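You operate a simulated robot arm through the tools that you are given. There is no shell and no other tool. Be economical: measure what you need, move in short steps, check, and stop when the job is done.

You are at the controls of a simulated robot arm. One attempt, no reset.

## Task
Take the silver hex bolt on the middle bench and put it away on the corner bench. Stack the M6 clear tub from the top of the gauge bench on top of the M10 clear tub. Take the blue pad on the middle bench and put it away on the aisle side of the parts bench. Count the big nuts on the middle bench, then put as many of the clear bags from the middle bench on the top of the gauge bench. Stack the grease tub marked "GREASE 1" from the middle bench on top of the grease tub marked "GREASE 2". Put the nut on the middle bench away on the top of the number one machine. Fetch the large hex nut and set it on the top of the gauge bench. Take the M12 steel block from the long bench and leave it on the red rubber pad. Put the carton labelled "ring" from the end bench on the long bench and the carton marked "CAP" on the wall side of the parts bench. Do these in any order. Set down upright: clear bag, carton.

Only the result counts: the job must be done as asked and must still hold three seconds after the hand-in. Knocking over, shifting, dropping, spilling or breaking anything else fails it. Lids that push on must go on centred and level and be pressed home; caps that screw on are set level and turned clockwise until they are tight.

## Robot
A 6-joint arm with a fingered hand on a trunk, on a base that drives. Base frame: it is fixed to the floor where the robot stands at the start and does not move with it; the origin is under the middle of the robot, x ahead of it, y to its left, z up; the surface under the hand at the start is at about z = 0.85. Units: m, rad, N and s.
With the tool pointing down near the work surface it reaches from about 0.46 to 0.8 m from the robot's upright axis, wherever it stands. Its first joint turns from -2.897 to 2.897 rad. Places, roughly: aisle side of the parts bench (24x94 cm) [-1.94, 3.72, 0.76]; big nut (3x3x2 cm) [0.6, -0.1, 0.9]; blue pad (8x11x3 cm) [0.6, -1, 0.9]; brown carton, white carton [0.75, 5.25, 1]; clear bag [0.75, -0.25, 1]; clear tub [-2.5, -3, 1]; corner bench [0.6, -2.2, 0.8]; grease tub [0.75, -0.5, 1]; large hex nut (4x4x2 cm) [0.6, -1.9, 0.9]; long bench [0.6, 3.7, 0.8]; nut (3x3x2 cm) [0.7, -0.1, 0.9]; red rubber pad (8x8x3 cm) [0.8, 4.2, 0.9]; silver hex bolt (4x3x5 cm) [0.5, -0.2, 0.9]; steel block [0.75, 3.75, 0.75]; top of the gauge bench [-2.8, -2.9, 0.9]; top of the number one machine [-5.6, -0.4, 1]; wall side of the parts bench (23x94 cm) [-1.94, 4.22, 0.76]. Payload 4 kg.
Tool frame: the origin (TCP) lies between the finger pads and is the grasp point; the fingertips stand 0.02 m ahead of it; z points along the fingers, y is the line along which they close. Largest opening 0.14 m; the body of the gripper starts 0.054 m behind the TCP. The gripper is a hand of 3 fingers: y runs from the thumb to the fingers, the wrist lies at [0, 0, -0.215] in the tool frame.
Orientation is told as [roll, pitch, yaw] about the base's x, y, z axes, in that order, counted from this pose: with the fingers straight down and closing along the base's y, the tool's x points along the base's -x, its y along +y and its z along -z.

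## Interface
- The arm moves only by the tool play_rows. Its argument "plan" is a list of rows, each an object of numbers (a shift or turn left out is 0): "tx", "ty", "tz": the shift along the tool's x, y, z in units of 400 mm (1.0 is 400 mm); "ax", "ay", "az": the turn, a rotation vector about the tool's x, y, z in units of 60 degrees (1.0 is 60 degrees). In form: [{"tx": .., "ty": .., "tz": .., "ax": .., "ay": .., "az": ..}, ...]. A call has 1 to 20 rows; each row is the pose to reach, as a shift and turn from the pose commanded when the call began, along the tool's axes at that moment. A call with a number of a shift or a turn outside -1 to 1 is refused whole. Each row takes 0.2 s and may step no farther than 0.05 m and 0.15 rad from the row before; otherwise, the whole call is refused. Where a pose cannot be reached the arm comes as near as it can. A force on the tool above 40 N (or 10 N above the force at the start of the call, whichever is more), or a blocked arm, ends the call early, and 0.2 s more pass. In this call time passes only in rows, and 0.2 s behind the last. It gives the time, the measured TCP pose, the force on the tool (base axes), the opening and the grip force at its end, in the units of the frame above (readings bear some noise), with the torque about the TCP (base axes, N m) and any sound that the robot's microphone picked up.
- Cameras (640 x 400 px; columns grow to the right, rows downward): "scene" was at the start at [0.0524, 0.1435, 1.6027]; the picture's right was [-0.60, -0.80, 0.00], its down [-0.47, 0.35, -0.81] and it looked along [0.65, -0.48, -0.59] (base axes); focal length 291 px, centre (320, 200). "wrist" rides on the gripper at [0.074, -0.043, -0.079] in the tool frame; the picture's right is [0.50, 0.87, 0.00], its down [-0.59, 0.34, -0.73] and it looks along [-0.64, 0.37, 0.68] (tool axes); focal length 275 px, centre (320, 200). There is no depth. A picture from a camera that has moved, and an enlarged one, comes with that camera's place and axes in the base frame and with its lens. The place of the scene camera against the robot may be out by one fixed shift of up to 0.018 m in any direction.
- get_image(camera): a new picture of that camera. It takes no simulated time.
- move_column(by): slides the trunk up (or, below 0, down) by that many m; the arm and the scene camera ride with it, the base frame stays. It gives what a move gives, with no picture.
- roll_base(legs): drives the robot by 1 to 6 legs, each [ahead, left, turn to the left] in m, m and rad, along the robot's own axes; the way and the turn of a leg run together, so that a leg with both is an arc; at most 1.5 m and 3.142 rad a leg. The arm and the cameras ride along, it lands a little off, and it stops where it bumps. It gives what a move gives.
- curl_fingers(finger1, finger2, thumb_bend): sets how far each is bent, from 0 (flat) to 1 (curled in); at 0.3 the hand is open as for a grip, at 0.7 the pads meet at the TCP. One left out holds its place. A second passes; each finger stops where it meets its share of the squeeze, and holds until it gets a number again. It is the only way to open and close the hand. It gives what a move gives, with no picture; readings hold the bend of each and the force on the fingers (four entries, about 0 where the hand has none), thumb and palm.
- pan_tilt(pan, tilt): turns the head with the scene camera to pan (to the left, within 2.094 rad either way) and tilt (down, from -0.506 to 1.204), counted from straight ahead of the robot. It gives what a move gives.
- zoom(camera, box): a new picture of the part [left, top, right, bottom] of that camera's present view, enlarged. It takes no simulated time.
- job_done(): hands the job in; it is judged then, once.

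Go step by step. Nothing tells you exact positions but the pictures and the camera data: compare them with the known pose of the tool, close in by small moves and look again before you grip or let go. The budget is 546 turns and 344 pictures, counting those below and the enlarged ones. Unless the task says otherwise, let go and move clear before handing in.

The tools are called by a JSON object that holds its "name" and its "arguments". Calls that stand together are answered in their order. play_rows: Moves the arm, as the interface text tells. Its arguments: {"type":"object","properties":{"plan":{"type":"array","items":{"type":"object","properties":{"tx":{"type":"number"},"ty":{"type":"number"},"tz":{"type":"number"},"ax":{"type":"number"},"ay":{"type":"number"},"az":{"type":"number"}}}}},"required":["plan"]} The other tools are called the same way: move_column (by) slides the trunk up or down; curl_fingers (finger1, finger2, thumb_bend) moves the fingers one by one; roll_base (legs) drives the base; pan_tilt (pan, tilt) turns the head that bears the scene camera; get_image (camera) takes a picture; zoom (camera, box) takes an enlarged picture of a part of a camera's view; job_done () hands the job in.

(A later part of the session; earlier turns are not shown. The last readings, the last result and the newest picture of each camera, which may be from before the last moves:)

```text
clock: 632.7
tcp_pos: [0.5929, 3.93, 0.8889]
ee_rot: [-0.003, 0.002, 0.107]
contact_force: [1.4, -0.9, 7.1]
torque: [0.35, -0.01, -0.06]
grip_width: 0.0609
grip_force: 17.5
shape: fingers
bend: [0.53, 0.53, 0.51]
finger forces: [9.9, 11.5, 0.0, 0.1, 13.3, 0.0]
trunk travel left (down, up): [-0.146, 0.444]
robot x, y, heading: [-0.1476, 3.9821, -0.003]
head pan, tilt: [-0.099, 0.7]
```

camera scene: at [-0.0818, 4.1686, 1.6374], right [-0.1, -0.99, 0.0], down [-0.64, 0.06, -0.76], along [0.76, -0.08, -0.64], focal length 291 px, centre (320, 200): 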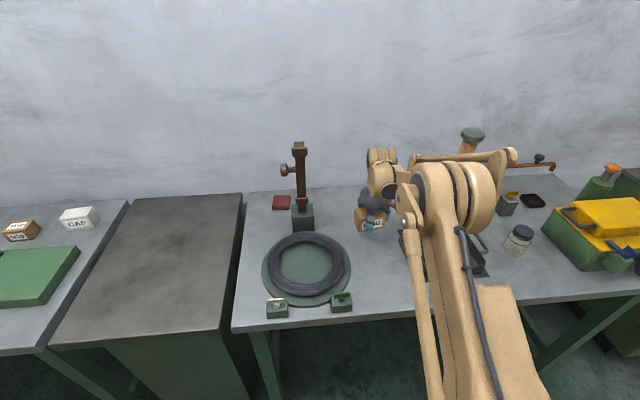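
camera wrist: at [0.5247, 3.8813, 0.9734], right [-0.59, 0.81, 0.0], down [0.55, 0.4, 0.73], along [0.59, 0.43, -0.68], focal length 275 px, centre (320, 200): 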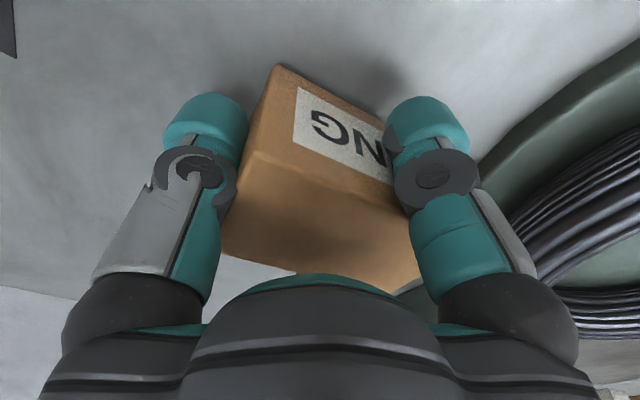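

Contact; release gently.

{"name": "curl_fingers", "arguments": {"finger1": 0.47, "finger2": 0.47, "thumb_bend": 0.45}}

{"name": "curl_fingers", "arguments": {"finger1": 0.41, "finger2": 0.4, "thumb_bend": 0.36}}

{"name": "move_column", "arguments": {"by": 0.2}}

{"name": "get_image", "arguments": {"camera": "wrist"}}

{"name": "get_image", "arguments": {"camera": "scene"}}

```text
clock: 633.7
tcp_pos: [0.593, 3.9306, 0.887]
ee_rot: [-0.005, 0.004, 0.108]
contact_force: [0.0, -0.3, 0.1]
torque: [-0.02, 0.01, 0.01]
grip_width: 0.0762
grip_force: 0.0
shape: fingers
bend: [0.47, 0.47, 0.45]
finger forces: [0.0, 0.0, 0.0, 0.0, 0.0, 0.0]
trunk travel left (down, up): [-0.146, 0.444]
robot x, y, heading: [-0.1483, 3.9814, 0.005]
head pan, tilt: [-0.099, 0.7]
```

```text
clock: 634.7
tcp_pos: [0.5943, 3.9314, 0.8867]
ee_rot: [-0.004, 0.004, 0.106]
contact_force: [-0.5, 1.0, -0.1]
torque: [0.02, 0.02, 0.04]
grip_width: 0.0993
grip_force: 0.1
shape: fingers
bend: [0.41, 0.4, 0.36]
finger forces: [0.0, 0.0, 0.0, 0.0, 0.1, 0.0]
trunk travel left (down, up): [-0.146, 0.444]
robot x, y, heading: [-0.1486, 3.9822, -0.001]
head pan, tilt: [-0.099, 0.7]
```

```text
clock: 636.9
tcp_pos: [0.5934, 3.9299, 1.088]
ee_rot: [-0.003, 0.003, 0.108]
contact_force: [0.6, -0.3, 0.6]
torque: [0.0, 0.02, 0.03]
grip_width: 0.0993
grip_force: 0.0
shape: fingers
bend: [0.41, 0.4, 0.36]
finger forces: [0.0, 0.0, 0.0, 0.0, 0.0, 0.0]
trunk travel left (down, up): [-0.346, 0.244]
robot x, y, heading: [-0.1482, 3.981, 0.0]
head pan, tilt: [-0.099, 0.7]
```

```text
92 pictures are left
camera wrist: at [0.5249, 3.881, 1.1675], right [-0.59, 0.81, 0.0], down [0.55, 0.4, 0.73], along [0.59, 0.43, -0.68], focal length 275 px, centre (320, 200)
```

wrist: 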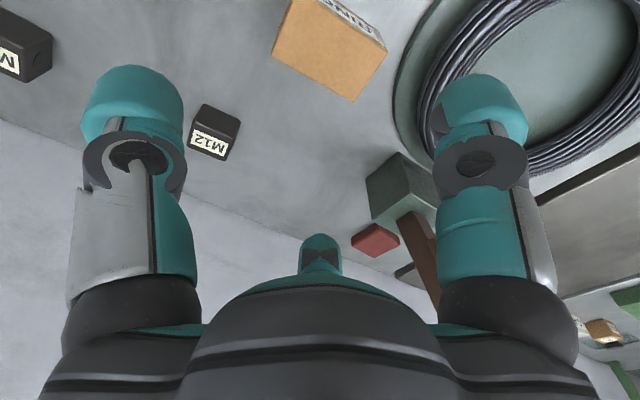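

```text
91 pictures are left
camera scene: at [-0.0819, 4.1686, 1.7672], right [-0.1, -0.99, 0.0], down [-0.64, 0.06, -0.76], along [0.76, -0.08, -0.64], focal length 291 px, centre (320, 200)
```

scene: 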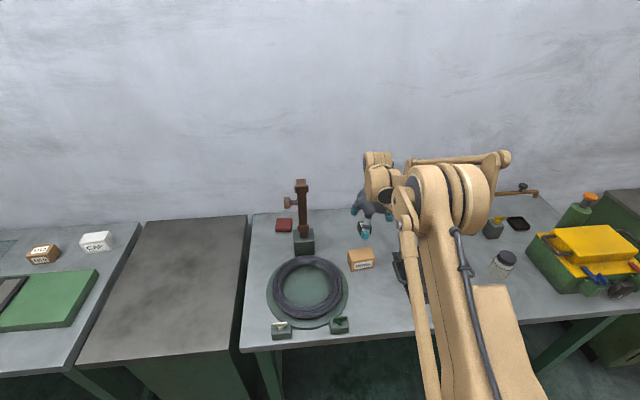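

{"name": "zoom", "arguments": {"camera": "wrist", "box": [330, 130, 480, 310]}}

{"name": "zoom", "arguments": {"camera": "wrist", "box": [170, 80, 270, 180]}}

{"name": "zoom", "arguments": {"camera": "scene", "box": [250, 165, 350, 265]}}

```text
2.22 times, centred on (405, 220) of wrist
camera zoom: at [0.5249, 3.881, 1.1675], right [-0.59, 0.81, 0.0], down [0.55, 0.4, 0.73], along [0.59, 0.43, -0.68], focal length 612 px, centre (131, 156)
```

zoom: 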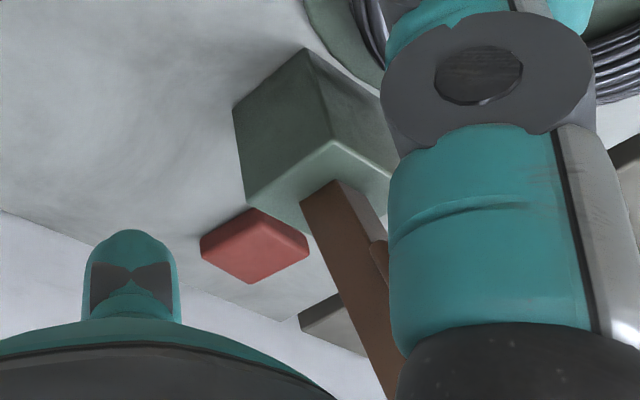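

```text
4.00 times, centred on (220, 130) of wrist
camera zoom: at [0.5249, 3.881, 1.1675], right [-0.59, 0.81, 0.0], down [0.55, 0.4, 0.73], along [0.59, 0.43, -0.68], focal length 1101 px, centre (720, 480)
```

zoom: 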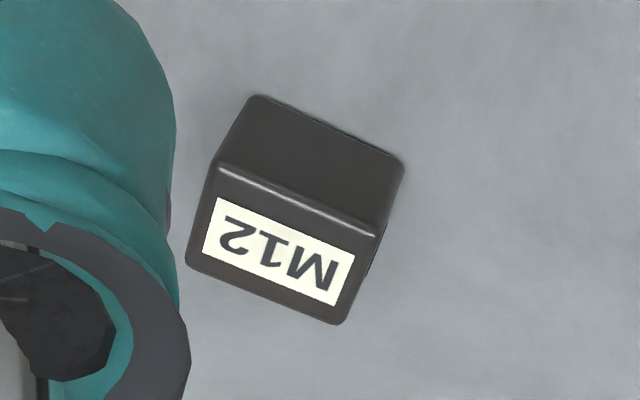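

```text
4.00 times, centred on (300, 215) of scene
camera zoom: at [-0.0819, 4.1686, 1.7672], right [-0.1, -0.99, 0.0], down [-0.64, 0.06, -0.76], along [0.76, -0.08, -0.64], focal length 1163 px, centre (400, 140)
```

zoom: 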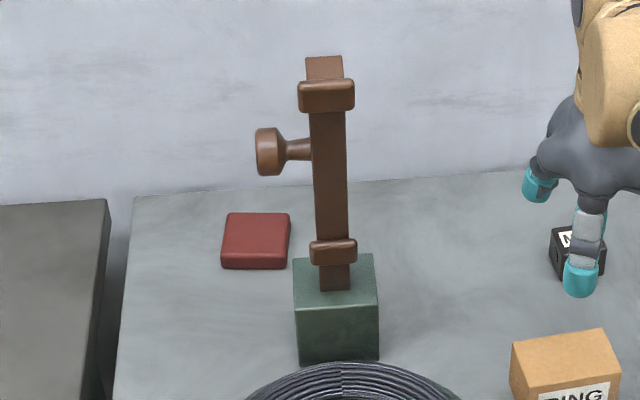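

RING stands on the long bench. M12 block centre (0.766,3.888), top 0.885. I move over it and turn the hand to about -90° (needed later beside the stand).

{"name": "roll_base", "arguments": {"legs": [[0.165, -0.04, 0]]}}

{"name": "play_rows", "arguments": {"plan": [{"az": 0.13}, {"az": 0.26}, {"az": 0.39}, {"az": 0.52}, {"az": 0.65}, {"az": 0.78}]}}

{"name": "play_rows", "arguments": {"plan": [{"az": 0.13}, {"az": 0.26}, {"az": 0.39}, {"az": 0.52}, {"az": 0.65}, {"az": 0.78}]}}

{"name": "curl_fingers", "arguments": {"finger1": 0.46, "finger2": 0.46, "thumb_bend": 0.48}}

{"name": "get_image", "arguments": {"camera": "wrist"}}

```text
clock: 638.3
tcp_pos: [0.761, 3.8911, 1.0878]
ee_rot: [-0.003, 0.003, 0.105]
contact_force: [-0.1, -0.4, -0.2]
torque: [0.01, 0.04, -0.02]
grip_width: 0.0993
grip_force: 0.1
shape: fingers
bend: [0.41, 0.4, 0.36]
finger forces: [0.0, 0.0, 0.0, 0.0, 0.0, 0.0]
trunk travel left (down, up): [-0.346, 0.244]
robot x, y, heading: [0.0191, 3.9425, -0.002]
head pan, tilt: [-0.099, 0.7]
```

```text
clock: 639.7
tcp_pos: [0.7614, 3.8908, 1.0889]
ee_rot: [-0.002, 0.0, -0.712]
contact_force: [0.2, -0.1, -0.5]
torque: [0.02, 0.01, 0.0]
grip_width: 0.0994
grip_force: 0.0
shape: fingers
bend: [0.41, 0.4, 0.36]
finger forces: [0.0, 0.1, 0.0, 0.1, 0.0, 0.1]
trunk travel left (down, up): [-0.346, 0.244]
robot x, y, heading: [0.0205, 3.9389, -0.001]
head pan, tilt: [-0.099, 0.7]
```

```text
clock: 641.1
tcp_pos: [0.7603, 3.8916, 1.0891]
ee_rot: [-0.003, -0.004, -1.528]
contact_force: [0.2, -0.4, 0.4]
torque: [-0.03, -0.04, 0.0]
grip_width: 0.0996
grip_force: 0.1
shape: fingers
bend: [0.41, 0.4, 0.36]
finger forces: [0.1, 0.1, 0.0, 0.0, 0.1, 0.1]
trunk travel left (down, up): [-0.346, 0.244]
robot x, y, heading: [0.0179, 3.94, -0.001]
head pan, tilt: [-0.099, 0.7]
```

```text
clock: 642.1
tcp_pos: [0.7605, 3.8906, 1.0891]
ee_rot: [-0.002, -0.004, -1.526]
contact_force: [0.1, -0.4, 0.7]
torque: [0.0, 0.04, -0.01]
grip_width: 0.0735
grip_force: 0.0
shape: fingers
bend: [0.46, 0.46, 0.48]
finger forces: [0.0, 0.1, 0.0, 0.0, 0.1, 0.0]
trunk travel left (down, up): [-0.346, 0.244]
robot x, y, heading: [0.0165, 3.9404, -0.003]
head pan, tilt: [-0.099, 0.7]
```

```text
87 pictures are left
camera wrist: at [0.715, 3.9634, 1.1672], right [0.84, 0.54, 0.0], down [0.37, -0.57, 0.74], along [0.39, -0.62, -0.68], focal length 275 px, centre (320, 200)
```

wrist: 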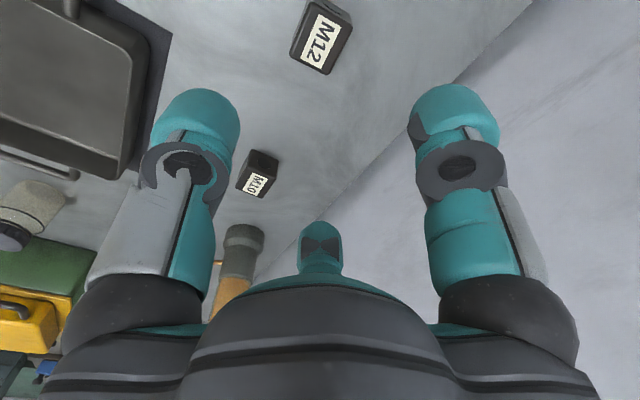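

{"name": "move_column", "arguments": {"by": -0.15}}

{"name": "get_image", "arguments": {"camera": "wrist"}}

```text
clock: 643.9
tcp_pos: [0.7589, 3.891, 0.9378]
ee_rot: [-0.002, -0.002, -1.528]
contact_force: [-0.6, 1.0, -0.1]
torque: [0.02, 0.02, 0.0]
grip_width: 0.0732
grip_force: 0.1
shape: fingers
bend: [0.46, 0.46, 0.48]
finger forces: [0.0, 0.0, 0.0, 0.0, 0.0, 0.1]
trunk travel left (down, up): [-0.196, 0.394]
robot x, y, heading: [0.0171, 3.941, -0.002]
head pan, tilt: [-0.099, 0.7]
```

```text
86 pictures are left
camera wrist: at [0.7149, 3.9634, 1.0174], right [0.84, 0.54, 0.0], down [0.37, -0.57, 0.74], along [0.39, -0.62, -0.68], focal length 275 px, centre (320, 200)
```

wrist: 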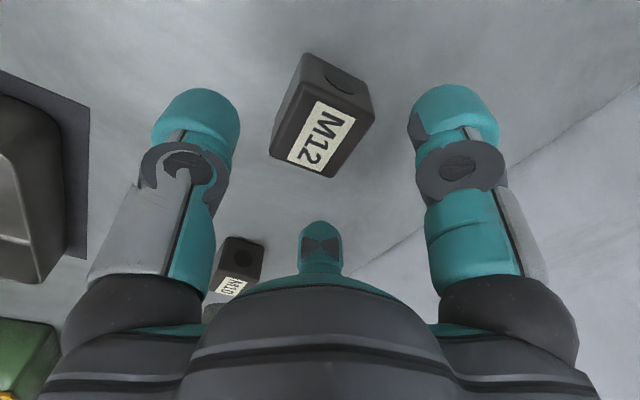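

{"name": "move_column", "arguments": {"by": -0.053}}

{"name": "curl_fingers", "arguments": {"finger1": 0.7, "finger2": 0.7, "thumb_bend": 0.7}}

{"name": "get_image", "arguments": {"camera": "wrist"}}

```text
clock: 644.8
tcp_pos: [0.7611, 3.892, 0.8852]
ee_rot: [-0.002, -0.003, -1.528]
contact_force: [-0.3, 0.4, -0.4]
torque: [0.0, -0.01, 0.01]
grip_width: 0.0735
grip_force: 0.1
shape: fingers
bend: [0.46, 0.46, 0.48]
finger forces: [0.0, 0.0, 0.1, 0.0, 0.0, 0.1]
trunk travel left (down, up): [-0.143, 0.447]
robot x, y, heading: [0.0209, 3.9421, -0.001]
head pan, tilt: [-0.099, 0.7]
```

```text
clock: 645.8
tcp_pos: [0.7598, 3.8903, 0.885]
ee_rot: [-0.004, -0.004, -1.529]
contact_force: [-0.2, -0.3, -0.1]
torque: [0.01, 0.02, 0.0]
grip_width: 0.0357
grip_force: 14.2
shape: fingers
bend: [0.55, 0.54, 0.65]
finger forces: [7.5, 9.8, 0.1, 0.1, 9.9, 0.0]
trunk travel left (down, up): [-0.143, 0.447]
robot x, y, heading: [0.0182, 3.9412, -0.006]
head pan, tilt: [-0.099, 0.7]
```

```text
85 pictures are left
camera wrist: at [0.7152, 3.9633, 0.9639], right [0.84, 0.54, 0.0], down [0.37, -0.57, 0.74], along [0.39, -0.62, -0.68], focal length 275 px, centre (320, 200)
```

wrist: 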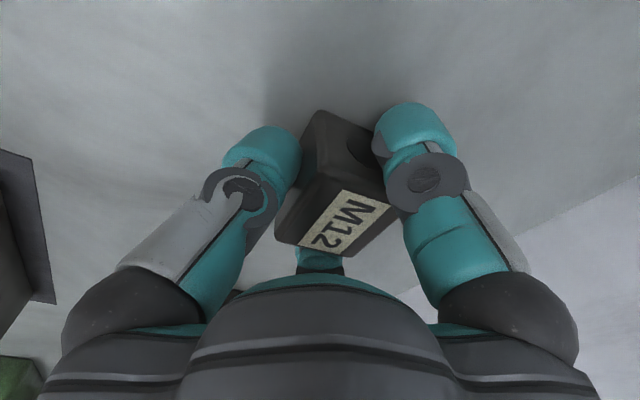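

{"name": "move_column", "arguments": {"by": 0.08}}

{"name": "get_image", "arguments": {"camera": "wrist"}}

```text
clock: 647.0
tcp_pos: [0.7605, 3.8922, 0.9653]
ee_rot: [-0.005, -0.004, -1.527]
contact_force: [0.6, 0.2, -6.0]
torque: [0.0, 0.09, 0.0]
grip_width: 0.0364
grip_force: 13.1
shape: fingers
bend: [0.55, 0.54, 0.65]
finger forces: [7.5, 9.5, 0.0, 0.0, 9.9, 0.0]
trunk travel left (down, up): [-0.223, 0.367]
robot x, y, heading: [0.0179, 3.9412, -0.004]
head pan, tilt: [-0.099, 0.7]
```

```text
84 pictures are left
camera wrist: at [0.7156, 3.9634, 1.0436], right [0.84, 0.54, 0.0], down [0.37, -0.57, 0.74], along [0.39, -0.62, -0.68], focal length 275 px, centre (320, 200)
```

wrist: 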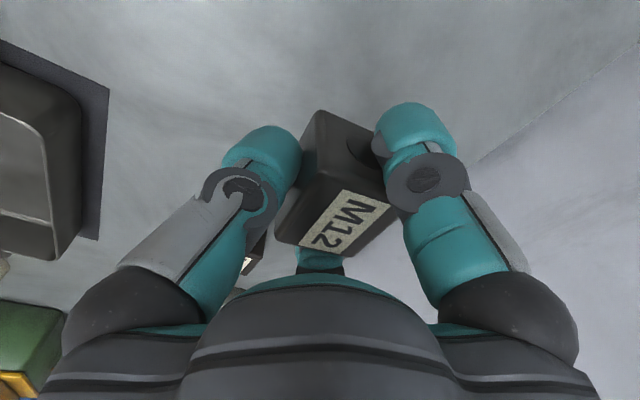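

Block held. Raise above the stand, slide left to the red pad.

{"name": "move_column", "arguments": {"by": 0.29}}

{"name": "roll_base", "arguments": {"legs": [[0, 0.325, 0.003]]}}

{"name": "get_image", "arguments": {"camera": "wrist"}}

{"name": "get_image", "arguments": {"camera": "scene"}}

```text
clock: 649.9
tcp_pos: [0.761, 3.8914, 1.2538]
ee_rot: [-0.004, -0.003, -1.526]
contact_force: [0.1, -0.3, -4.9]
torque: [0.0, 0.04, -0.01]
grip_width: 0.0361
grip_force: 12.9
shape: fingers
bend: [0.55, 0.54, 0.65]
finger forces: [7.5, 9.5, 0.1, 0.0, 9.9, 0.1]
trunk travel left (down, up): [-0.513, 0.077]
robot x, y, heading: [0.0199, 3.9417, -0.002]
head pan, tilt: [-0.099, 0.7]
```

```text
clock: 652.1
tcp_pos: [0.7608, 4.2165, 1.255]
ee_rot: [-0.003, -0.003, -1.525]
contact_force: [-1.1, 0.4, -5.7]
torque: [-0.01, 0.06, 0.02]
grip_width: 0.0362
grip_force: 13.4
shape: fingers
bend: [0.55, 0.54, 0.65]
finger forces: [7.5, 9.3, 0.1, 0.1, 9.6, 0.0]
trunk travel left (down, up): [-0.513, 0.077]
robot x, y, heading: [0.0184, 4.2628, 0.0]
head pan, tilt: [-0.099, 0.7]
```

```text
83 pictures are left
camera wrist: at [0.7154, 4.2887, 1.3338], right [0.84, 0.54, 0.0], down [0.37, -0.57, 0.74], along [0.39, -0.62, -0.68], focal length 275 px, centre (320, 200)
```

wrist: 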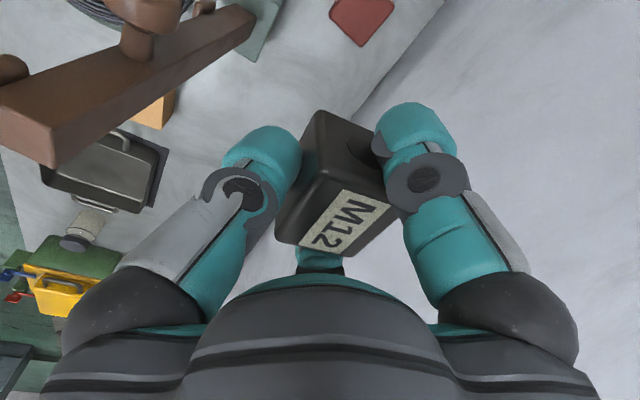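

```text
82 pictures are left
camera scene: at [0.0856, 4.4523, 1.9342], right [-0.1, -1.0, 0.0], down [-0.64, 0.06, -0.76], along [0.76, -0.07, -0.64], focal length 291 px, centre (320, 200)
```

scene: 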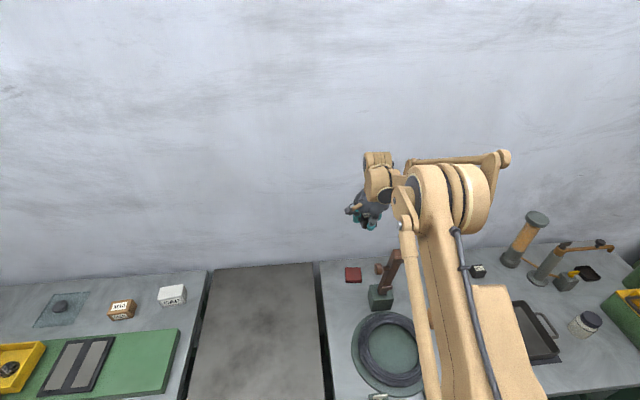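

{"name": "play_rows", "arguments": {"plan": [{"ty": 0.1}]}}

{"name": "move_column", "arguments": {"by": -0.2}}

{"name": "get_image", "arguments": {"camera": "wrist"}}

{"name": "zoom", "arguments": {"camera": "scene", "box": [320, 170, 430, 290]}}

```text
clock: 652.5
tcp_pos: [0.8049, 4.2163, 1.2522]
ee_rot: [-0.006, -0.004, -1.526]
contact_force: [0.8, -0.1, -5.6]
torque: [0.02, 0.09, -0.04]
grip_width: 0.0363
grip_force: 12.7
shape: fingers
bend: [0.55, 0.54, 0.65]
finger forces: [7.3, 9.4, 0.0, 0.0, 9.7, 0.1]
trunk travel left (down, up): [-0.513, 0.077]
robot x, y, heading: [0.0158, 4.2661, 0.005]
head pan, tilt: [-0.099, 0.7]
```

```text
clock: 654.6
tcp_pos: [0.8013, 4.2184, 1.0554]
ee_rot: [-0.003, -0.003, -1.524]
contact_force: [0.4, -0.1, -5.4]
torque: [0.03, 0.07, 0.01]
grip_width: 0.0363
grip_force: 13.3
shape: fingers
bend: [0.55, 0.54, 0.65]
finger forces: [7.5, 9.3, 0.0, 0.0, 9.7, 0.0]
trunk travel left (down, up): [-0.313, 0.277]
robot x, y, heading: [0.0172, 4.2622, 0.0]
head pan, tilt: [-0.099, 0.7]
```

```text
81 pictures are left
camera wrist: at [0.7558, 4.2893, 1.1342], right [0.84, 0.54, 0.0], down [0.37, -0.57, 0.74], along [0.39, -0.62, -0.68], focal length 275 px, centre (320, 200)
```

wrist: 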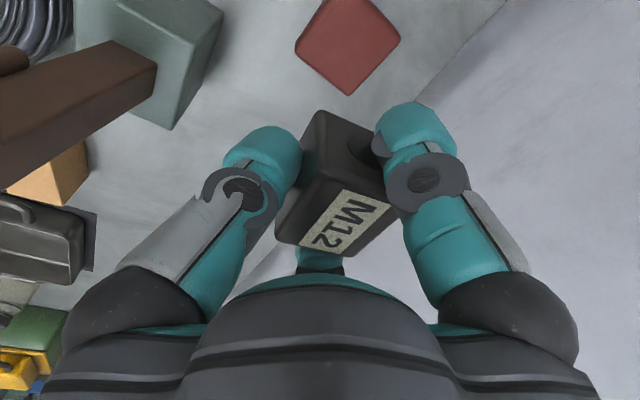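

```text
3.33 times, centred on (375, 230) of scene
camera zoom: at [0.0854, 4.4514, 1.7344], right [-0.1, -1.0, 0.0], down [-0.64, 0.06, -0.76], along [0.76, -0.07, -0.64], focal length 970 px, centre (137, 100)
```

zoom: 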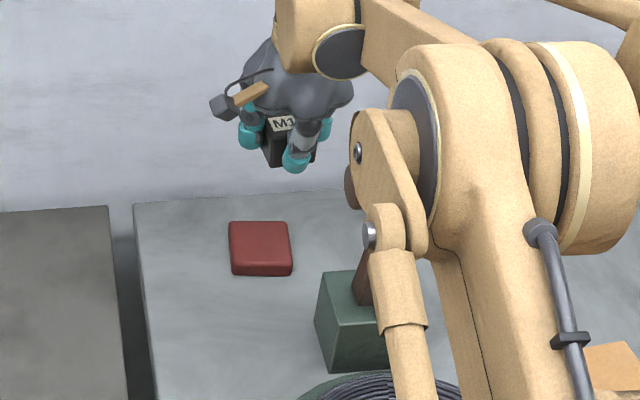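

{"name": "play_rows", "arguments": {"plan": [{"tx": 0.0625, "ty": 0.0155}]}}

{"name": "move_column", "arguments": {"by": -0.1}}

{"name": "get_image", "arguments": {"camera": "wrist"}}

{"name": "zoom", "arguments": {"camera": "scene", "box": [320, 170, 430, 290]}}

```text
clock: 655.0
tcp_pos: [0.8066, 4.2439, 1.0542]
ee_rot: [-0.003, -0.006, -1.524]
contact_force: [-0.1, 0.1, -5.4]
torque: [-0.02, 0.04, -0.01]
grip_width: 0.0362
grip_force: 13.4
shape: fingers
bend: [0.55, 0.54, 0.65]
finger forces: [7.5, 9.1, 0.1, 0.1, 9.5, 0.0]
trunk travel left (down, up): [-0.313, 0.277]
robot x, y, heading: [0.0186, 4.2628, 0.002]
head pan, tilt: [-0.099, 0.7]
```

```text
clock: 656.4
tcp_pos: [0.8055, 4.2425, 0.9548]
ee_rot: [-0.003, -0.003, -1.525]
contact_force: [0.4, 0.6, -5.9]
torque: [-0.02, 0.06, -0.01]
grip_width: 0.036
grip_force: 13.2
shape: fingers
bend: [0.55, 0.54, 0.65]
finger forces: [7.5, 9.3, 0.0, 0.0, 9.5, 0.0]
trunk travel left (down, up): [-0.213, 0.377]
robot x, y, heading: [0.0194, 4.2624, 0.004]
head pan, tilt: [-0.099, 0.7]
```

```text
79 pictures are left
camera wrist: at [0.7603, 4.3149, 1.0343], right [0.84, 0.54, 0.0], down [0.37, -0.57, 0.74], along [0.39, -0.62, -0.68], focal length 275 px, centre (320, 200)
```

wrist: 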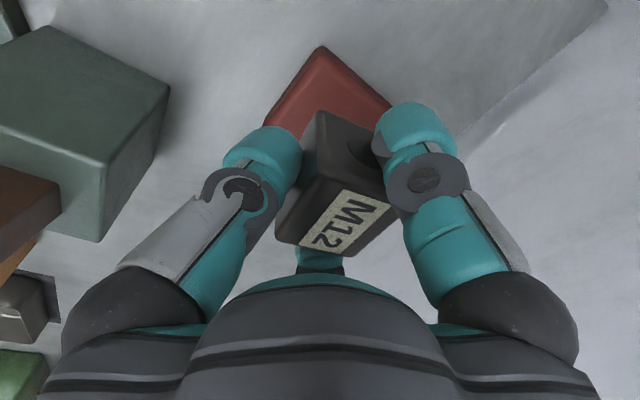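

```text
3.33 times, centred on (375, 230) of scene
camera zoom: at [0.0852, 4.4514, 1.6344], right [-0.1, -1.0, 0.0], down [-0.64, 0.06, -0.76], along [0.76, -0.07, -0.64], focal length 970 px, centre (137, 100)
```

zoom: 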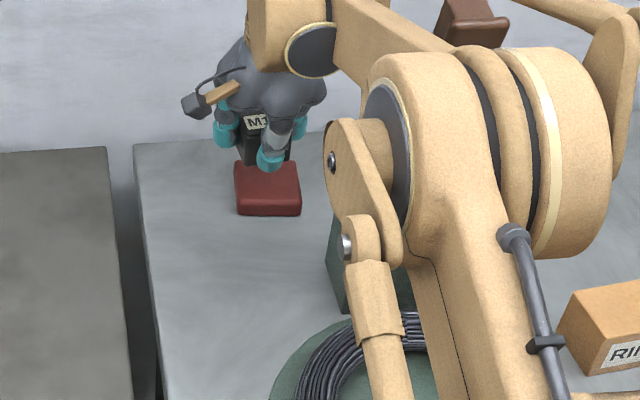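

{"name": "move_column", "arguments": {"by": -0.032}}

{"name": "play_rows", "arguments": {"plan": [{"tz": 0.01}]}}

```text
clock: 657.1
tcp_pos: [0.8052, 4.2422, 0.9225]
ee_rot: [-0.003, -0.004, -1.526]
contact_force: [0.2, 0.1, -5.4]
torque: [-0.01, 0.01, 0.02]
grip_width: 0.0359
grip_force: 13.3
shape: fingers
bend: [0.55, 0.54, 0.65]
finger forces: [7.5, 9.3, 0.0, 0.0, 9.3, 0.1]
trunk travel left (down, up): [-0.181, 0.409]
robot x, y, heading: [0.0135, 4.2607, 0.002]
head pan, tilt: [-0.099, 0.7]
```

```text
clock: 657.5
tcp_pos: [0.8064, 4.2418, 0.9178]
ee_rot: [-0.004, -0.003, -1.526]
contact_force: [-0.7, -0.2, -6.0]
torque: [0.03, 0.04, -0.01]
grip_width: 0.0359
grip_force: 12.7
shape: fingers
bend: [0.55, 0.54, 0.65]
finger forces: [7.5, 9.3, 0.0, 0.0, 9.4, 0.0]
trunk travel left (down, up): [-0.181, 0.409]
robot x, y, heading: [0.0172, 4.263, 0.004]
head pan, tilt: [-0.099, 0.7]
```

{"name": "play_rows", "arguments": {"plan": [{"tz": 0.0075}]}}

{"name": "get_image", "arguments": {"camera": "wrist"}}

```text
clock: 657.9
tcp_pos: [0.8066, 4.2423, 0.9145]
ee_rot: [-0.004, -0.004, -1.525]
contact_force: [0.0, 0.2, -4.9]
torque: [0.01, 0.11, 0.0]
grip_width: 0.036
grip_force: 12.9
shape: fingers
bend: [0.55, 0.54, 0.65]
finger forces: [7.6, 9.1, 0.0, 0.1, 9.4, 0.1]
trunk travel left (down, up): [-0.181, 0.409]
robot x, y, heading: [0.0187, 4.2626, -0.001]
head pan, tilt: [-0.099, 0.7]
```

```text
77 pictures are left
camera wrist: at [0.7605, 4.3147, 0.9946], right [0.84, 0.54, 0.0], down [0.37, -0.57, 0.74], along [0.39, -0.62, -0.68], focal length 275 px, centre (320, 200)
```

wrist: 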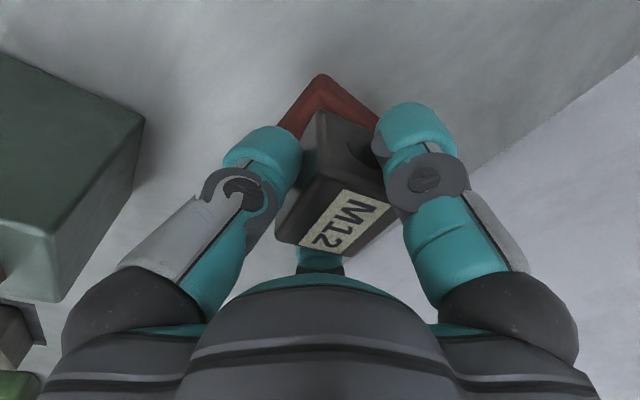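

{"name": "play_rows", "arguments": {"plan": [{"tz": 0.0075}]}}

{"name": "play_rows", "arguments": {"plan": [{"tz": 0.0075}]}}

```text
clock: 658.3
tcp_pos: [0.8049, 4.2414, 0.9117]
ee_rot: [-0.003, -0.005, -1.525]
contact_force: [0.4, 0.2, -5.8]
torque: [-0.01, 0.11, -0.01]
grip_width: 0.036
grip_force: 13.2
shape: fingers
bend: [0.55, 0.54, 0.65]
finger forces: [7.5, 9.3, 0.0, 0.0, 9.4, 0.0]
trunk travel left (down, up): [-0.181, 0.409]
robot x, y, heading: [0.0222, 4.2679, 0.006]
head pan, tilt: [-0.099, 0.7]
```

```text
clock: 658.7
tcp_pos: [0.8067, 4.2428, 0.91]
ee_rot: [-0.003, -0.004, -1.526]
contact_force: [0.2, 0.6, -6.4]
torque: [-0.01, 0.06, 0.04]
grip_width: 0.0362
grip_force: 13.0
shape: fingers
bend: [0.55, 0.54, 0.65]
finger forces: [7.6, 9.2, 0.1, 0.0, 9.4, 0.0]
trunk travel left (down, up): [-0.181, 0.409]
robot x, y, heading: [0.0155, 4.2638, 0.006]
head pan, tilt: [-0.099, 0.7]
```

{"name": "play_rows", "arguments": {"plan": [{"tz": 0.0075}]}}

{"name": "zoom", "arguments": {"camera": "wrist", "box": [260, 50, 400, 150]}}

```text
clock: 659.1
tcp_pos: [0.8055, 4.2423, 0.9066]
ee_rot: [-0.001, -0.003, -1.525]
contact_force: [-1.0, -0.3, 1.7]
torque: [0.01, -0.18, 0.0]
grip_width: 0.0358
grip_force: 13.6
shape: fingers
bend: [0.55, 0.54, 0.65]
finger forces: [8.3, 10.1, 0.0, 0.0, 8.9, 0.0]
trunk travel left (down, up): [-0.181, 0.409]
robot x, y, heading: [0.0137, 4.2666, 0.002]
head pan, tilt: [-0.099, 0.7]
```

```text
4.00 times, centred on (330, 100) of wrist
camera zoom: at [0.7596, 4.3148, 0.9869], right [0.84, 0.54, 0.0], down [0.37, -0.57, 0.74], along [0.39, -0.62, -0.68], focal length 1101 px, centre (280, 600)
```

zoom: 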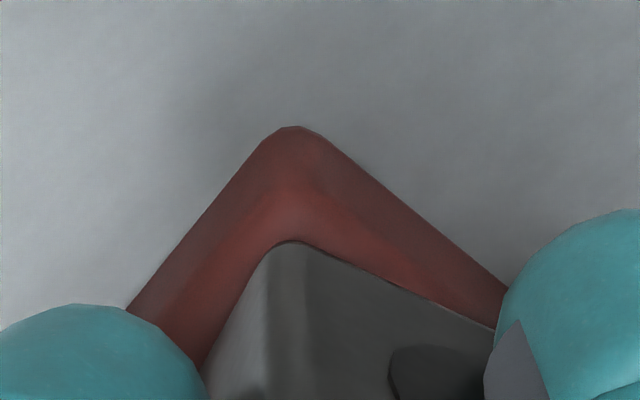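

{"name": "curl_fingers", "arguments": {"finger1": 0.5, "finger2": 0.5, "thumb_bend": 0.58}}

{"name": "get_image", "arguments": {"camera": "wrist"}}

```text
clock: 660.1
tcp_pos: [0.8056, 4.2425, 0.9073]
ee_rot: [-0.001, -0.004, -1.526]
contact_force: [0.2, -0.2, -0.5]
torque: [0.02, -0.01, 0.03]
grip_width: 0.0528
grip_force: 0.1
shape: fingers
bend: [0.5, 0.5, 0.57]
finger forces: [0.1, 0.0, 0.1, 0.0, 0.0, 0.0]
trunk travel left (down, up): [-0.181, 0.409]
robot x, y, heading: [0.0252, 4.2593, 0.0]
head pan, tilt: [-0.099, 0.7]
```

```text
75 pictures are left
camera wrist: at [0.7597, 4.3149, 0.9863], right [0.84, 0.54, 0.0], down [0.37, -0.57, 0.74], along [0.39, -0.62, -0.68], focal length 275 px, centre (320, 200)
```

wrist: 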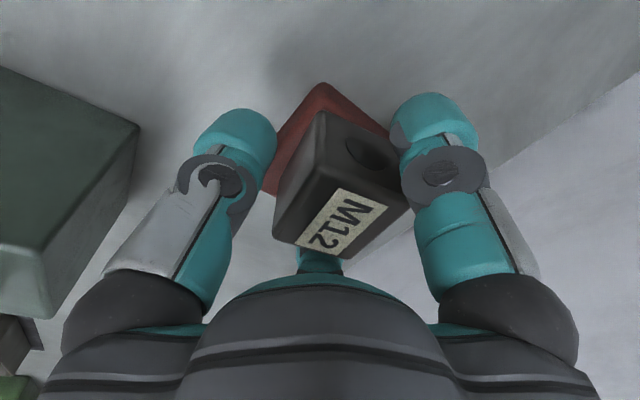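

Block rests on the pad. Open a bit more and rise straight up.

{"name": "curl_fingers", "arguments": {"finger1": 0.44, "finger2": 0.44, "thumb_bend": 0.5}}

{"name": "move_column", "arguments": {"by": 0.3}}

{"name": "roll_base", "arguments": {"legs": [[-0.3, 0, 0]]}}

{"name": "get_image", "arguments": {"camera": "scene"}}

```text
clock: 661.1
tcp_pos: [0.804, 4.2428, 0.9063]
ee_rot: [-0.002, -0.004, -1.527]
contact_force: [0.6, 0.5, 0.3]
torque: [0.0, 0.02, -0.04]
grip_width: 0.0732
grip_force: 0.1
shape: fingers
bend: [0.44, 0.44, 0.5]
finger forces: [0.1, 0.0, 0.0, 0.0, 0.1, 0.0]
trunk travel left (down, up): [-0.181, 0.409]
robot x, y, heading: [0.017, 4.2672, 0.002]
head pan, tilt: [-0.099, 0.7]
```

```text
clock: 664.1
tcp_pos: [0.8049, 4.2435, 1.2059]
ee_rot: [-0.001, -0.003, -1.527]
contact_force: [-0.3, 0.3, 0.0]
torque: [-0.01, -0.02, -0.01]
grip_width: 0.073
grip_force: 0.1
shape: fingers
bend: [0.44, 0.44, 0.5]
finger forces: [0.1, 0.0, 0.0, 0.0, 0.0, 0.0]
trunk travel left (down, up): [-0.481, 0.109]
robot x, y, heading: [0.0169, 4.2643, 0.0]
head pan, tilt: [-0.099, 0.7]
```

```text
clock: 666.2
tcp_pos: [0.5054, 4.2391, 1.208]
ee_rot: [-0.002, -0.003, -1.529]
contact_force: [-0.5, -0.1, -0.7]
torque: [0.03, -0.04, 0.02]
grip_width: 0.073
grip_force: 0.0
shape: fingers
bend: [0.44, 0.44, 0.5]
finger forces: [0.1, 0.0, 0.1, 0.0, 0.1, 0.0]
trunk travel left (down, up): [-0.481, 0.109]
robot x, y, heading: [-0.2801, 4.2625, -0.002]
head pan, tilt: [-0.099, 0.7]
```

```text
74 pictures are left
camera scene: at [-0.2151, 4.4513, 1.9024], right [-0.1, -0.99, 0.0], down [-0.64, 0.07, -0.77], along [0.76, -0.08, -0.64], focal length 291 px, centre (320, 200)
```

scene: 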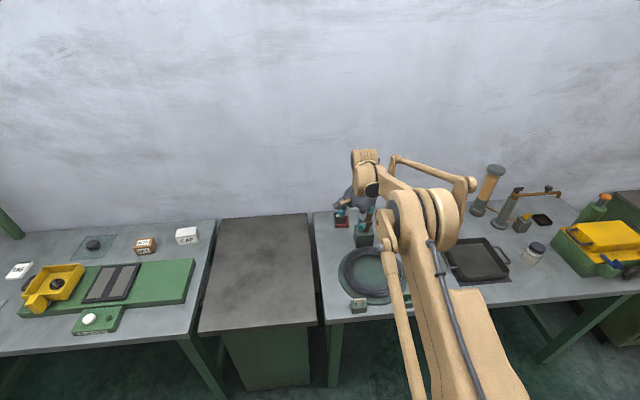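

{"name": "zoom", "arguments": {"camera": "scene", "box": [310, 170, 430, 300]}}

{"name": "roll_base", "arguments": {"legs": [[0, 0.8, 0]]}}

{"name": "play_rows", "arguments": {"plan": [{"az": -0.13}, {"az": -0.26}, {"az": -0.39}, {"az": -0.52}, {"az": -0.65}, {"az": -0.78}]}}

{"name": "play_rows", "arguments": {"plan": [{"az": -0.13}, {"az": -0.26}, {"az": -0.39}, {"az": -0.52}, {"az": -0.65}, {"az": -0.68}]}}

{"name": "get_image", "arguments": {"camera": "scene"}}

```text
3.08 times, centred on (370, 235) of scene
camera zoom: at [-0.2151, 4.4513, 1.9024], right [-0.1, -0.99, 0.0], down [-0.64, 0.07, -0.77], along [0.76, -0.08, -0.64], focal length 895 px, centre (166, 92)
```

zoom: 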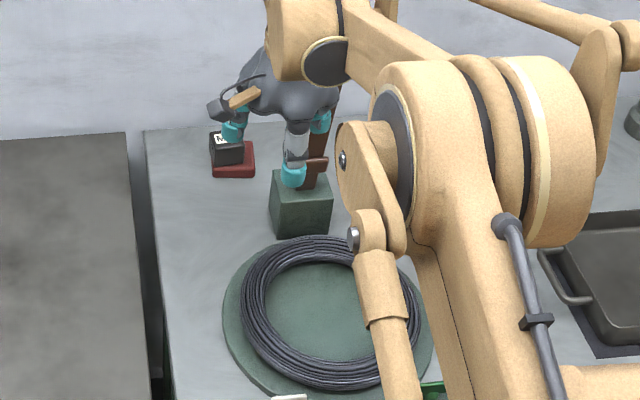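

```text
clock: 670.4
tcp_pos: [0.4998, 5.0432, 1.2069]
ee_rot: [-0.004, -0.003, -1.509]
contact_force: [-0.4, 0.0, 0.7]
torque: [-0.01, 0.0, 0.01]
grip_width: 0.0732
grip_force: 0.0
shape: fingers
bend: [0.44, 0.44, 0.5]
finger forces: [0.0, 0.0, 0.1, 0.0, 0.1, 0.0]
trunk travel left (down, up): [-0.481, 0.109]
robot x, y, heading: [-0.2871, 5.0538, 0.017]
head pan, tilt: [-0.099, 0.7]
```

```text
clock: 671.8
tcp_pos: [0.5002, 5.0422, 1.2075]
ee_rot: [-0.006, -0.003, -0.69]
contact_force: [0.4, -0.9, -0.2]
torque: [-0.01, 0.01, 0.01]
grip_width: 0.073
grip_force: 0.1
shape: fingers
bend: [0.44, 0.44, 0.5]
finger forces: [0.0, 0.0, 0.0, 0.0, 0.0, 0.1]
trunk travel left (down, up): [-0.481, 0.109]
robot x, y, heading: [-0.2869, 5.0502, 0.013]
head pan, tilt: [-0.099, 0.7]
```

```text
clock: 673.2
tcp_pos: [0.5008, 5.0427, 1.2071]
ee_rot: [-0.003, 0.002, 0.02]
contact_force: [0.0, 0.0, -0.9]
torque: [0.0, 0.03, -0.02]
grip_width: 0.073
grip_force: 0.1
shape: fingers
bend: [0.44, 0.44, 0.5]
finger forces: [0.0, 0.1, 0.0, 0.0, 0.1, 0.0]
trunk travel left (down, up): [-0.481, 0.109]
robot x, y, heading: [-0.2866, 5.0508, 0.018]
head pan, tilt: [-0.099, 0.7]
```

```text
72 pictures are left
camera scene: at [-0.223, 5.2403, 1.9023], right [-0.08, -1.0, 0.0], down [-0.64, 0.05, -0.76], along [0.76, -0.06, -0.64], focal length 291 px, centre (320, 200)
```

scene: 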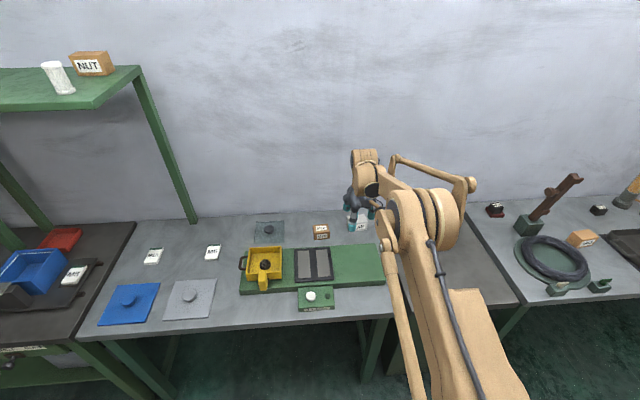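

{"name": "roll_base", "arguments": {"legs": [[0.24, -0.06, -0.018]]}}

{"name": "curl_fingers", "arguments": {"finger1": 0.42, "finger2": 0.43, "thumb_bend": 0.34}}

{"name": "get_image", "arguments": {"camera": "wrist"}}

```text
clock: 675.0
tcp_pos: [0.7441, 4.9643, 1.2062]
ee_rot: [-0.005, 0.003, -0.004]
contact_force: [0.4, 0.7, 0.2]
torque: [-0.01, 0.03, -0.01]
grip_width: 0.0728
grip_force: 0.0
shape: fingers
bend: [0.44, 0.44, 0.5]
finger forces: [0.0, 0.0, 0.0, 0.0, 0.1, 0.0]
trunk travel left (down, up): [-0.481, 0.109]
robot x, y, heading: [-0.0423, 4.9914, -0.008]
head pan, tilt: [-0.099, 0.7]
```

```text
clock: 676.0
tcp_pos: [0.743, 4.9637, 1.2075]
ee_rot: [-0.003, 0.004, -0.005]
contact_force: [-0.3, 0.6, 0.0]
torque: [0.02, -0.04, 0.01]
grip_width: 0.101
grip_force: 0.1
shape: fingers
bend: [0.42, 0.43, 0.34]
finger forces: [0.0, 0.0, 0.1, 0.1, 0.1, 0.1]
trunk travel left (down, up): [-0.481, 0.109]
robot x, y, heading: [-0.0455, 4.9954, -0.009]
head pan, tilt: [-0.099, 0.7]
```

```text
71 pictures are left
camera wrist: at [0.6695, 4.9218, 1.2867], right [-0.5, 0.87, 0.0], down [0.59, 0.34, 0.73], along [0.64, 0.36, -0.68], focal length 275 px, centre (320, 200)
```

wrist: 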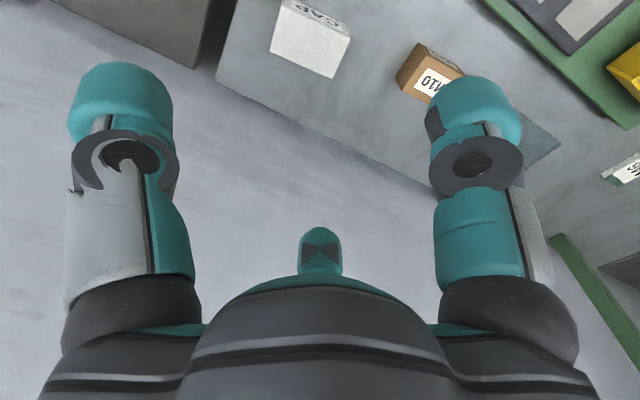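

{"name": "zoom", "arguments": {"camera": "wrist", "box": [250, 0, 370, 100]}}

```text
4.00 times, centred on (310, 50) of wrist
camera zoom: at [0.6695, 4.9218, 1.2867], right [-0.5, 0.87, 0.0], down [0.59, 0.34, 0.73], along [0.64, 0.36, -0.68], focal length 1101 px, centre (360, 800)
```

zoom: 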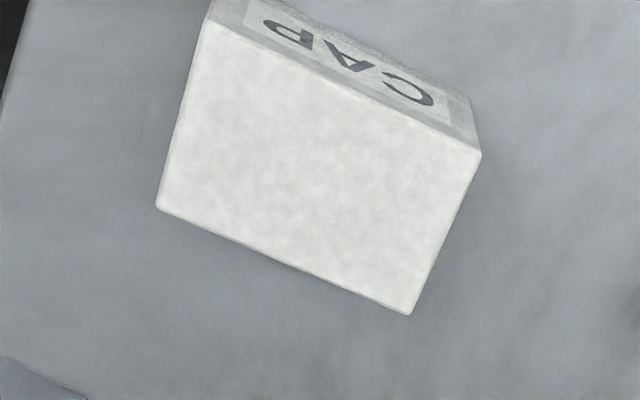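

{"name": "roll_base", "arguments": {"legs": [[0.085, 0, 0.008]]}}

{"name": "play_rows", "arguments": {"plan": [{"tz": -0.08, "az": -0.06}, {"tz": -0.08, "az": -0.12}]}}

{"name": "move_column", "arguments": {"by": -0.22}}

{"name": "get_image", "arguments": {"camera": "wrist"}}

```text
clock: 677.1
tcp_pos: [0.8295, 4.97, 1.207]
ee_rot: [-0.004, 0.003, 0.001]
contact_force: [0.9, -0.5, -1.4]
torque: [-0.05, 0.0, -0.03]
grip_width: 0.101
grip_force: 0.1
shape: fingers
bend: [0.42, 0.43, 0.34]
finger forces: [0.0, 0.1, 0.0, 0.0, 0.1, 0.0]
trunk travel left (down, up): [-0.481, 0.109]
robot x, y, heading: [0.0399, 4.9911, 0.002]
head pan, tilt: [-0.099, 0.7]
```

```text
clock: 677.7
tcp_pos: [0.8287, 4.9692, 1.2389]
ee_rot: [-0.004, 0.004, 0.128]
contact_force: [0.5, 0.2, 0.0]
torque: [-0.01, 0.0, 0.02]
grip_width: 0.1007
grip_force: 0.1
shape: fingers
bend: [0.42, 0.43, 0.34]
finger forces: [0.0, 0.0, 0.1, 0.1, 0.1, 0.0]
trunk travel left (down, up): [-0.481, 0.109]
robot x, y, heading: [0.038, 4.9934, 0.003]
head pan, tilt: [-0.099, 0.7]
```

```text
clock: 680.0
tcp_pos: [0.8286, 4.9691, 1.0197]
ee_rot: [-0.005, 0.001, 0.127]
contact_force: [-0.1, 0.3, -0.2]
torque: [0.01, 0.01, -0.01]
grip_width: 0.1009
grip_force: 0.1
shape: fingers
bend: [0.42, 0.43, 0.34]
finger forces: [0.0, 0.0, 0.1, 0.0, 0.0, 0.0]
trunk travel left (down, up): [-0.261, 0.329]
robot x, y, heading: [0.0405, 4.9899, -0.001]
head pan, tilt: [-0.099, 0.7]
```

```text
69 pictures are left
camera wrist: at [0.7604, 4.9177, 1.0993], right [-0.61, 0.8, 0.0], down [0.54, 0.41, 0.73], along [0.58, 0.44, -0.68], focal length 275 px, centre (320, 200)
```

wrist: 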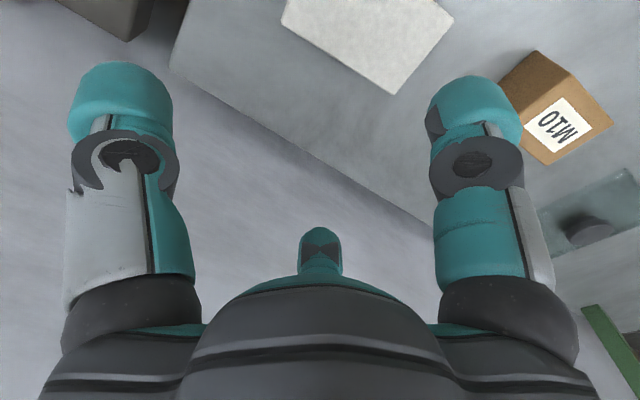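

{"name": "play_rows", "arguments": {"plan": [{"tx": 0.054, "ty": 0.007}, {"tx": 0.108, "ty": 0.014}]}}

{"name": "move_column", "arguments": {"by": -0.085}}

{"name": "get_image", "arguments": {"camera": "wrist"}}

```text
clock: 680.6
tcp_pos: [0.7845, 4.9702, 1.0199]
ee_rot: [-0.003, 0.001, 0.127]
contact_force: [0.1, 0.2, -0.7]
torque: [-0.02, -0.04, 0.0]
grip_width: 0.1007
grip_force: 0.0
shape: fingers
bend: [0.42, 0.43, 0.34]
finger forces: [0.0, 0.0, 0.0, 0.1, 0.1, 0.0]
trunk travel left (down, up): [-0.261, 0.329]
robot x, y, heading: [0.0434, 4.9932, -0.002]
head pan, tilt: [-0.099, 0.7]
```

```text
clock: 681.9
tcp_pos: [0.785, 4.9693, 0.9343]
ee_rot: [-0.005, 0.002, 0.128]
contact_force: [0.5, -0.4, -0.5]
torque: [0.0, 0.0, 0.01]
grip_width: 0.1011
grip_force: 0.1
shape: fingers
bend: [0.42, 0.43, 0.34]
finger forces: [0.0, 0.1, 0.1, 0.0, 0.0, 0.0]
trunk travel left (down, up): [-0.176, 0.414]
robot x, y, heading: [0.0416, 4.9935, -0.001]
head pan, tilt: [-0.099, 0.7]
```

```text
68 pictures are left
camera wrist: at [0.7171, 4.9179, 1.0146], right [-0.61, 0.8, 0.0], down [0.54, 0.41, 0.73], along [0.58, 0.44, -0.68], focal length 275 px, centre (320, 200)
```

wrist: 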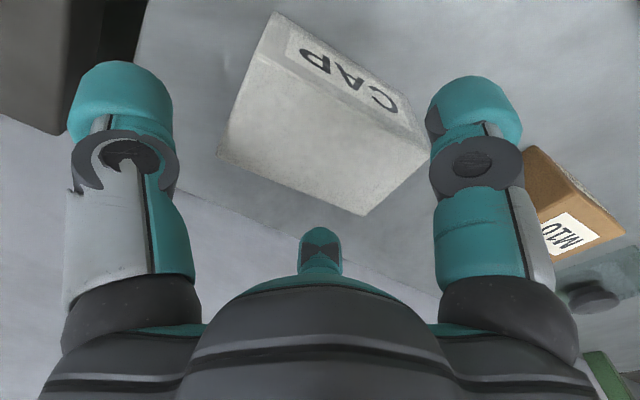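

{"name": "move_column", "arguments": {"by": -0.046}}

{"name": "curl_fingers", "arguments": {"finger1": 0.6, "finger2": 0.6, "thumb_bend": 0.55}}

{"name": "move_column", "arguments": {"by": 0.1}}

{"name": "get_image", "arguments": {"camera": "wrist"}}

```text
clock: 682.7
tcp_pos: [0.7839, 4.9697, 0.8896]
ee_rot: [-0.004, 0.002, 0.126]
contact_force: [-0.3, 0.3, -0.3]
torque: [-0.01, -0.02, 0.01]
grip_width: 0.1009
grip_force: 0.1
shape: fingers
bend: [0.42, 0.43, 0.34]
finger forces: [0.0, 0.0, 0.0, 0.0, 0.0, 0.1]
trunk travel left (down, up): [-0.13, 0.46]
robot x, y, heading: [0.0426, 4.9921, -0.0]
head pan, tilt: [-0.099, 0.7]
```

```text
clock: 683.7
tcp_pos: [0.7854, 4.9693, 0.8888]
ee_rot: [-0.002, 0.0, 0.127]
contact_force: [0.9, -1.1, 0.4]
torque: [0.12, 0.0, -0.05]
grip_width: 0.0619
grip_force: 17.6
shape: fingers
bend: [0.52, 0.53, 0.51]
finger forces: [11.3, 9.4, 0.0, 0.0, 14.8, 0.0]
trunk travel left (down, up): [-0.13, 0.46]
robot x, y, heading: [0.0409, 4.9932, -0.004]
head pan, tilt: [-0.099, 0.7]
```

```text
clock: 685.1
tcp_pos: [0.785, 4.9703, 0.9881]
ee_rot: [-0.003, 0.004, 0.129]
contact_force: [-0.6, 0.4, -3.3]
torque: [-0.03, 0.0, -0.03]
grip_width: 0.0621
grip_force: 17.2
shape: fingers
bend: [0.52, 0.53, 0.51]
finger forces: [11.4, 8.8, 0.1, 0.0, 13.9, 0.0]
trunk travel left (down, up): [-0.23, 0.36]
robot x, y, heading: [0.0401, 4.9947, -0.004]
head pan, tilt: [-0.099, 0.7]
```

```text
67 pictures are left
camera wrist: at [0.7176, 4.918, 1.068], right [-0.61, 0.8, 0.0], down [0.54, 0.41, 0.73], along [0.58, 0.44, -0.68], focal length 275 px, centre (320, 200)
```

wrist: 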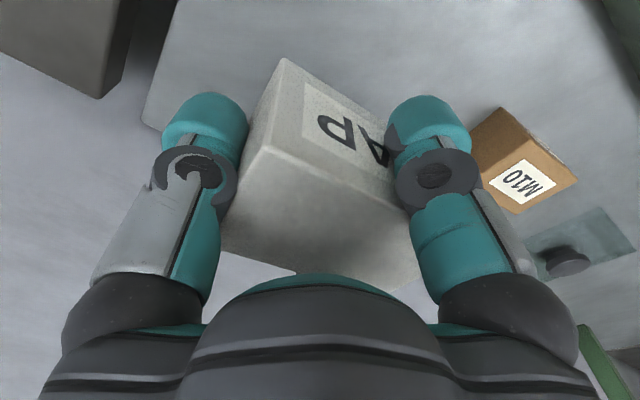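

CAP carton held upright. I raise it high and go around behind the parts bench, facing -y.

{"name": "move_column", "arguments": {"by": 0.34}}

{"name": "roll_base", "arguments": {"legs": [[-0.4, 0, 0], [0, 0, -1.57], [0, -0.75, 0]]}}

{"name": "pan_tilt", "arguments": {"pan": -0.3, "tilt": 0.65}}

{"name": "get_image", "arguments": {"camera": "scene"}}

```text
clock: 688.4
tcp_pos: [0.7838, 4.9696, 1.3279]
ee_rot: [-0.002, 0.003, 0.128]
contact_force: [-0.4, -0.2, -3.4]
torque: [0.0, 0.0, -0.03]
grip_width: 0.062
grip_force: 17.0
shape: fingers
bend: [0.52, 0.53, 0.51]
finger forces: [11.4, 8.9, 0.0, 0.1, 13.6, 0.1]
trunk travel left (down, up): [-0.57, 0.02]
robot x, y, heading: [0.0411, 4.9916, 0.002]
head pan, tilt: [-0.099, 0.7]
```

```text
clock: 698.4
tcp_pos: [-1.1372, 4.2518, 1.3283]
ee_rot: [-0.004, 0.003, -1.443]
contact_force: [0.4, 0.3, -3.1]
torque: [0.0, 0.0, 0.02]
grip_width: 0.0612
grip_force: 14.6
shape: fingers
bend: [0.52, 0.53, 0.51]
finger forces: [9.7, 8.0, 0.0, 0.1, 11.9, 0.0]
trunk travel left (down, up): [-0.57, 0.02]
robot x, y, heading: [-1.1143, 4.9976, -1.575]
head pan, tilt: [-0.099, 0.7]
```

```text
clock: 699.1
tcp_pos: [-1.1381, 4.2519, 1.3283]
ee_rot: [-0.003, 0.004, -1.443]
contact_force: [0.2, 0.4, -3.1]
torque: [-0.02, 0.01, 0.01]
grip_width: 0.0616
grip_force: 15.1
shape: fingers
bend: [0.52, 0.53, 0.51]
finger forces: [9.7, 8.0, 0.1, 0.0, 11.9, 0.0]
trunk travel left (down, up): [-0.57, 0.02]
robot x, y, heading: [-1.1122, 4.9948, -1.57]
head pan, tilt: [-0.3, 0.649]
```

```text
66 pictures are left
camera scene: at [-0.9476, 4.9378, 1.9957], right [-0.96, 0.3, 0.0], down [0.18, 0.58, -0.8], along [-0.24, -0.76, -0.61], focal length 291 px, centre (320, 200)
```

scene: 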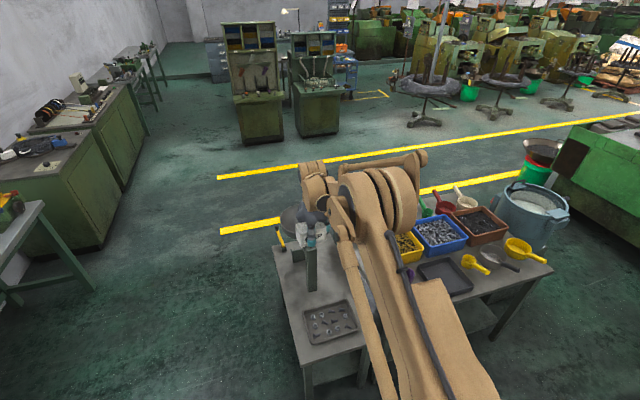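

{"name": "zoom", "arguments": {"camera": "scene", "box": [380, 180, 580, 320]}}

```text
2.86 times, centred on (480, 250) of scene
camera zoom: at [-0.9476, 4.9378, 1.9957], right [-0.96, 0.3, 0.0], down [0.18, 0.58, -0.8], along [-0.24, -0.76, -0.61], focal length 831 px, centre (-137, 57)
```

zoom: 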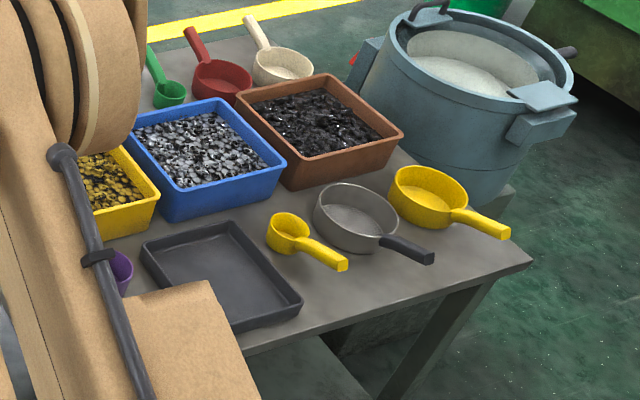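

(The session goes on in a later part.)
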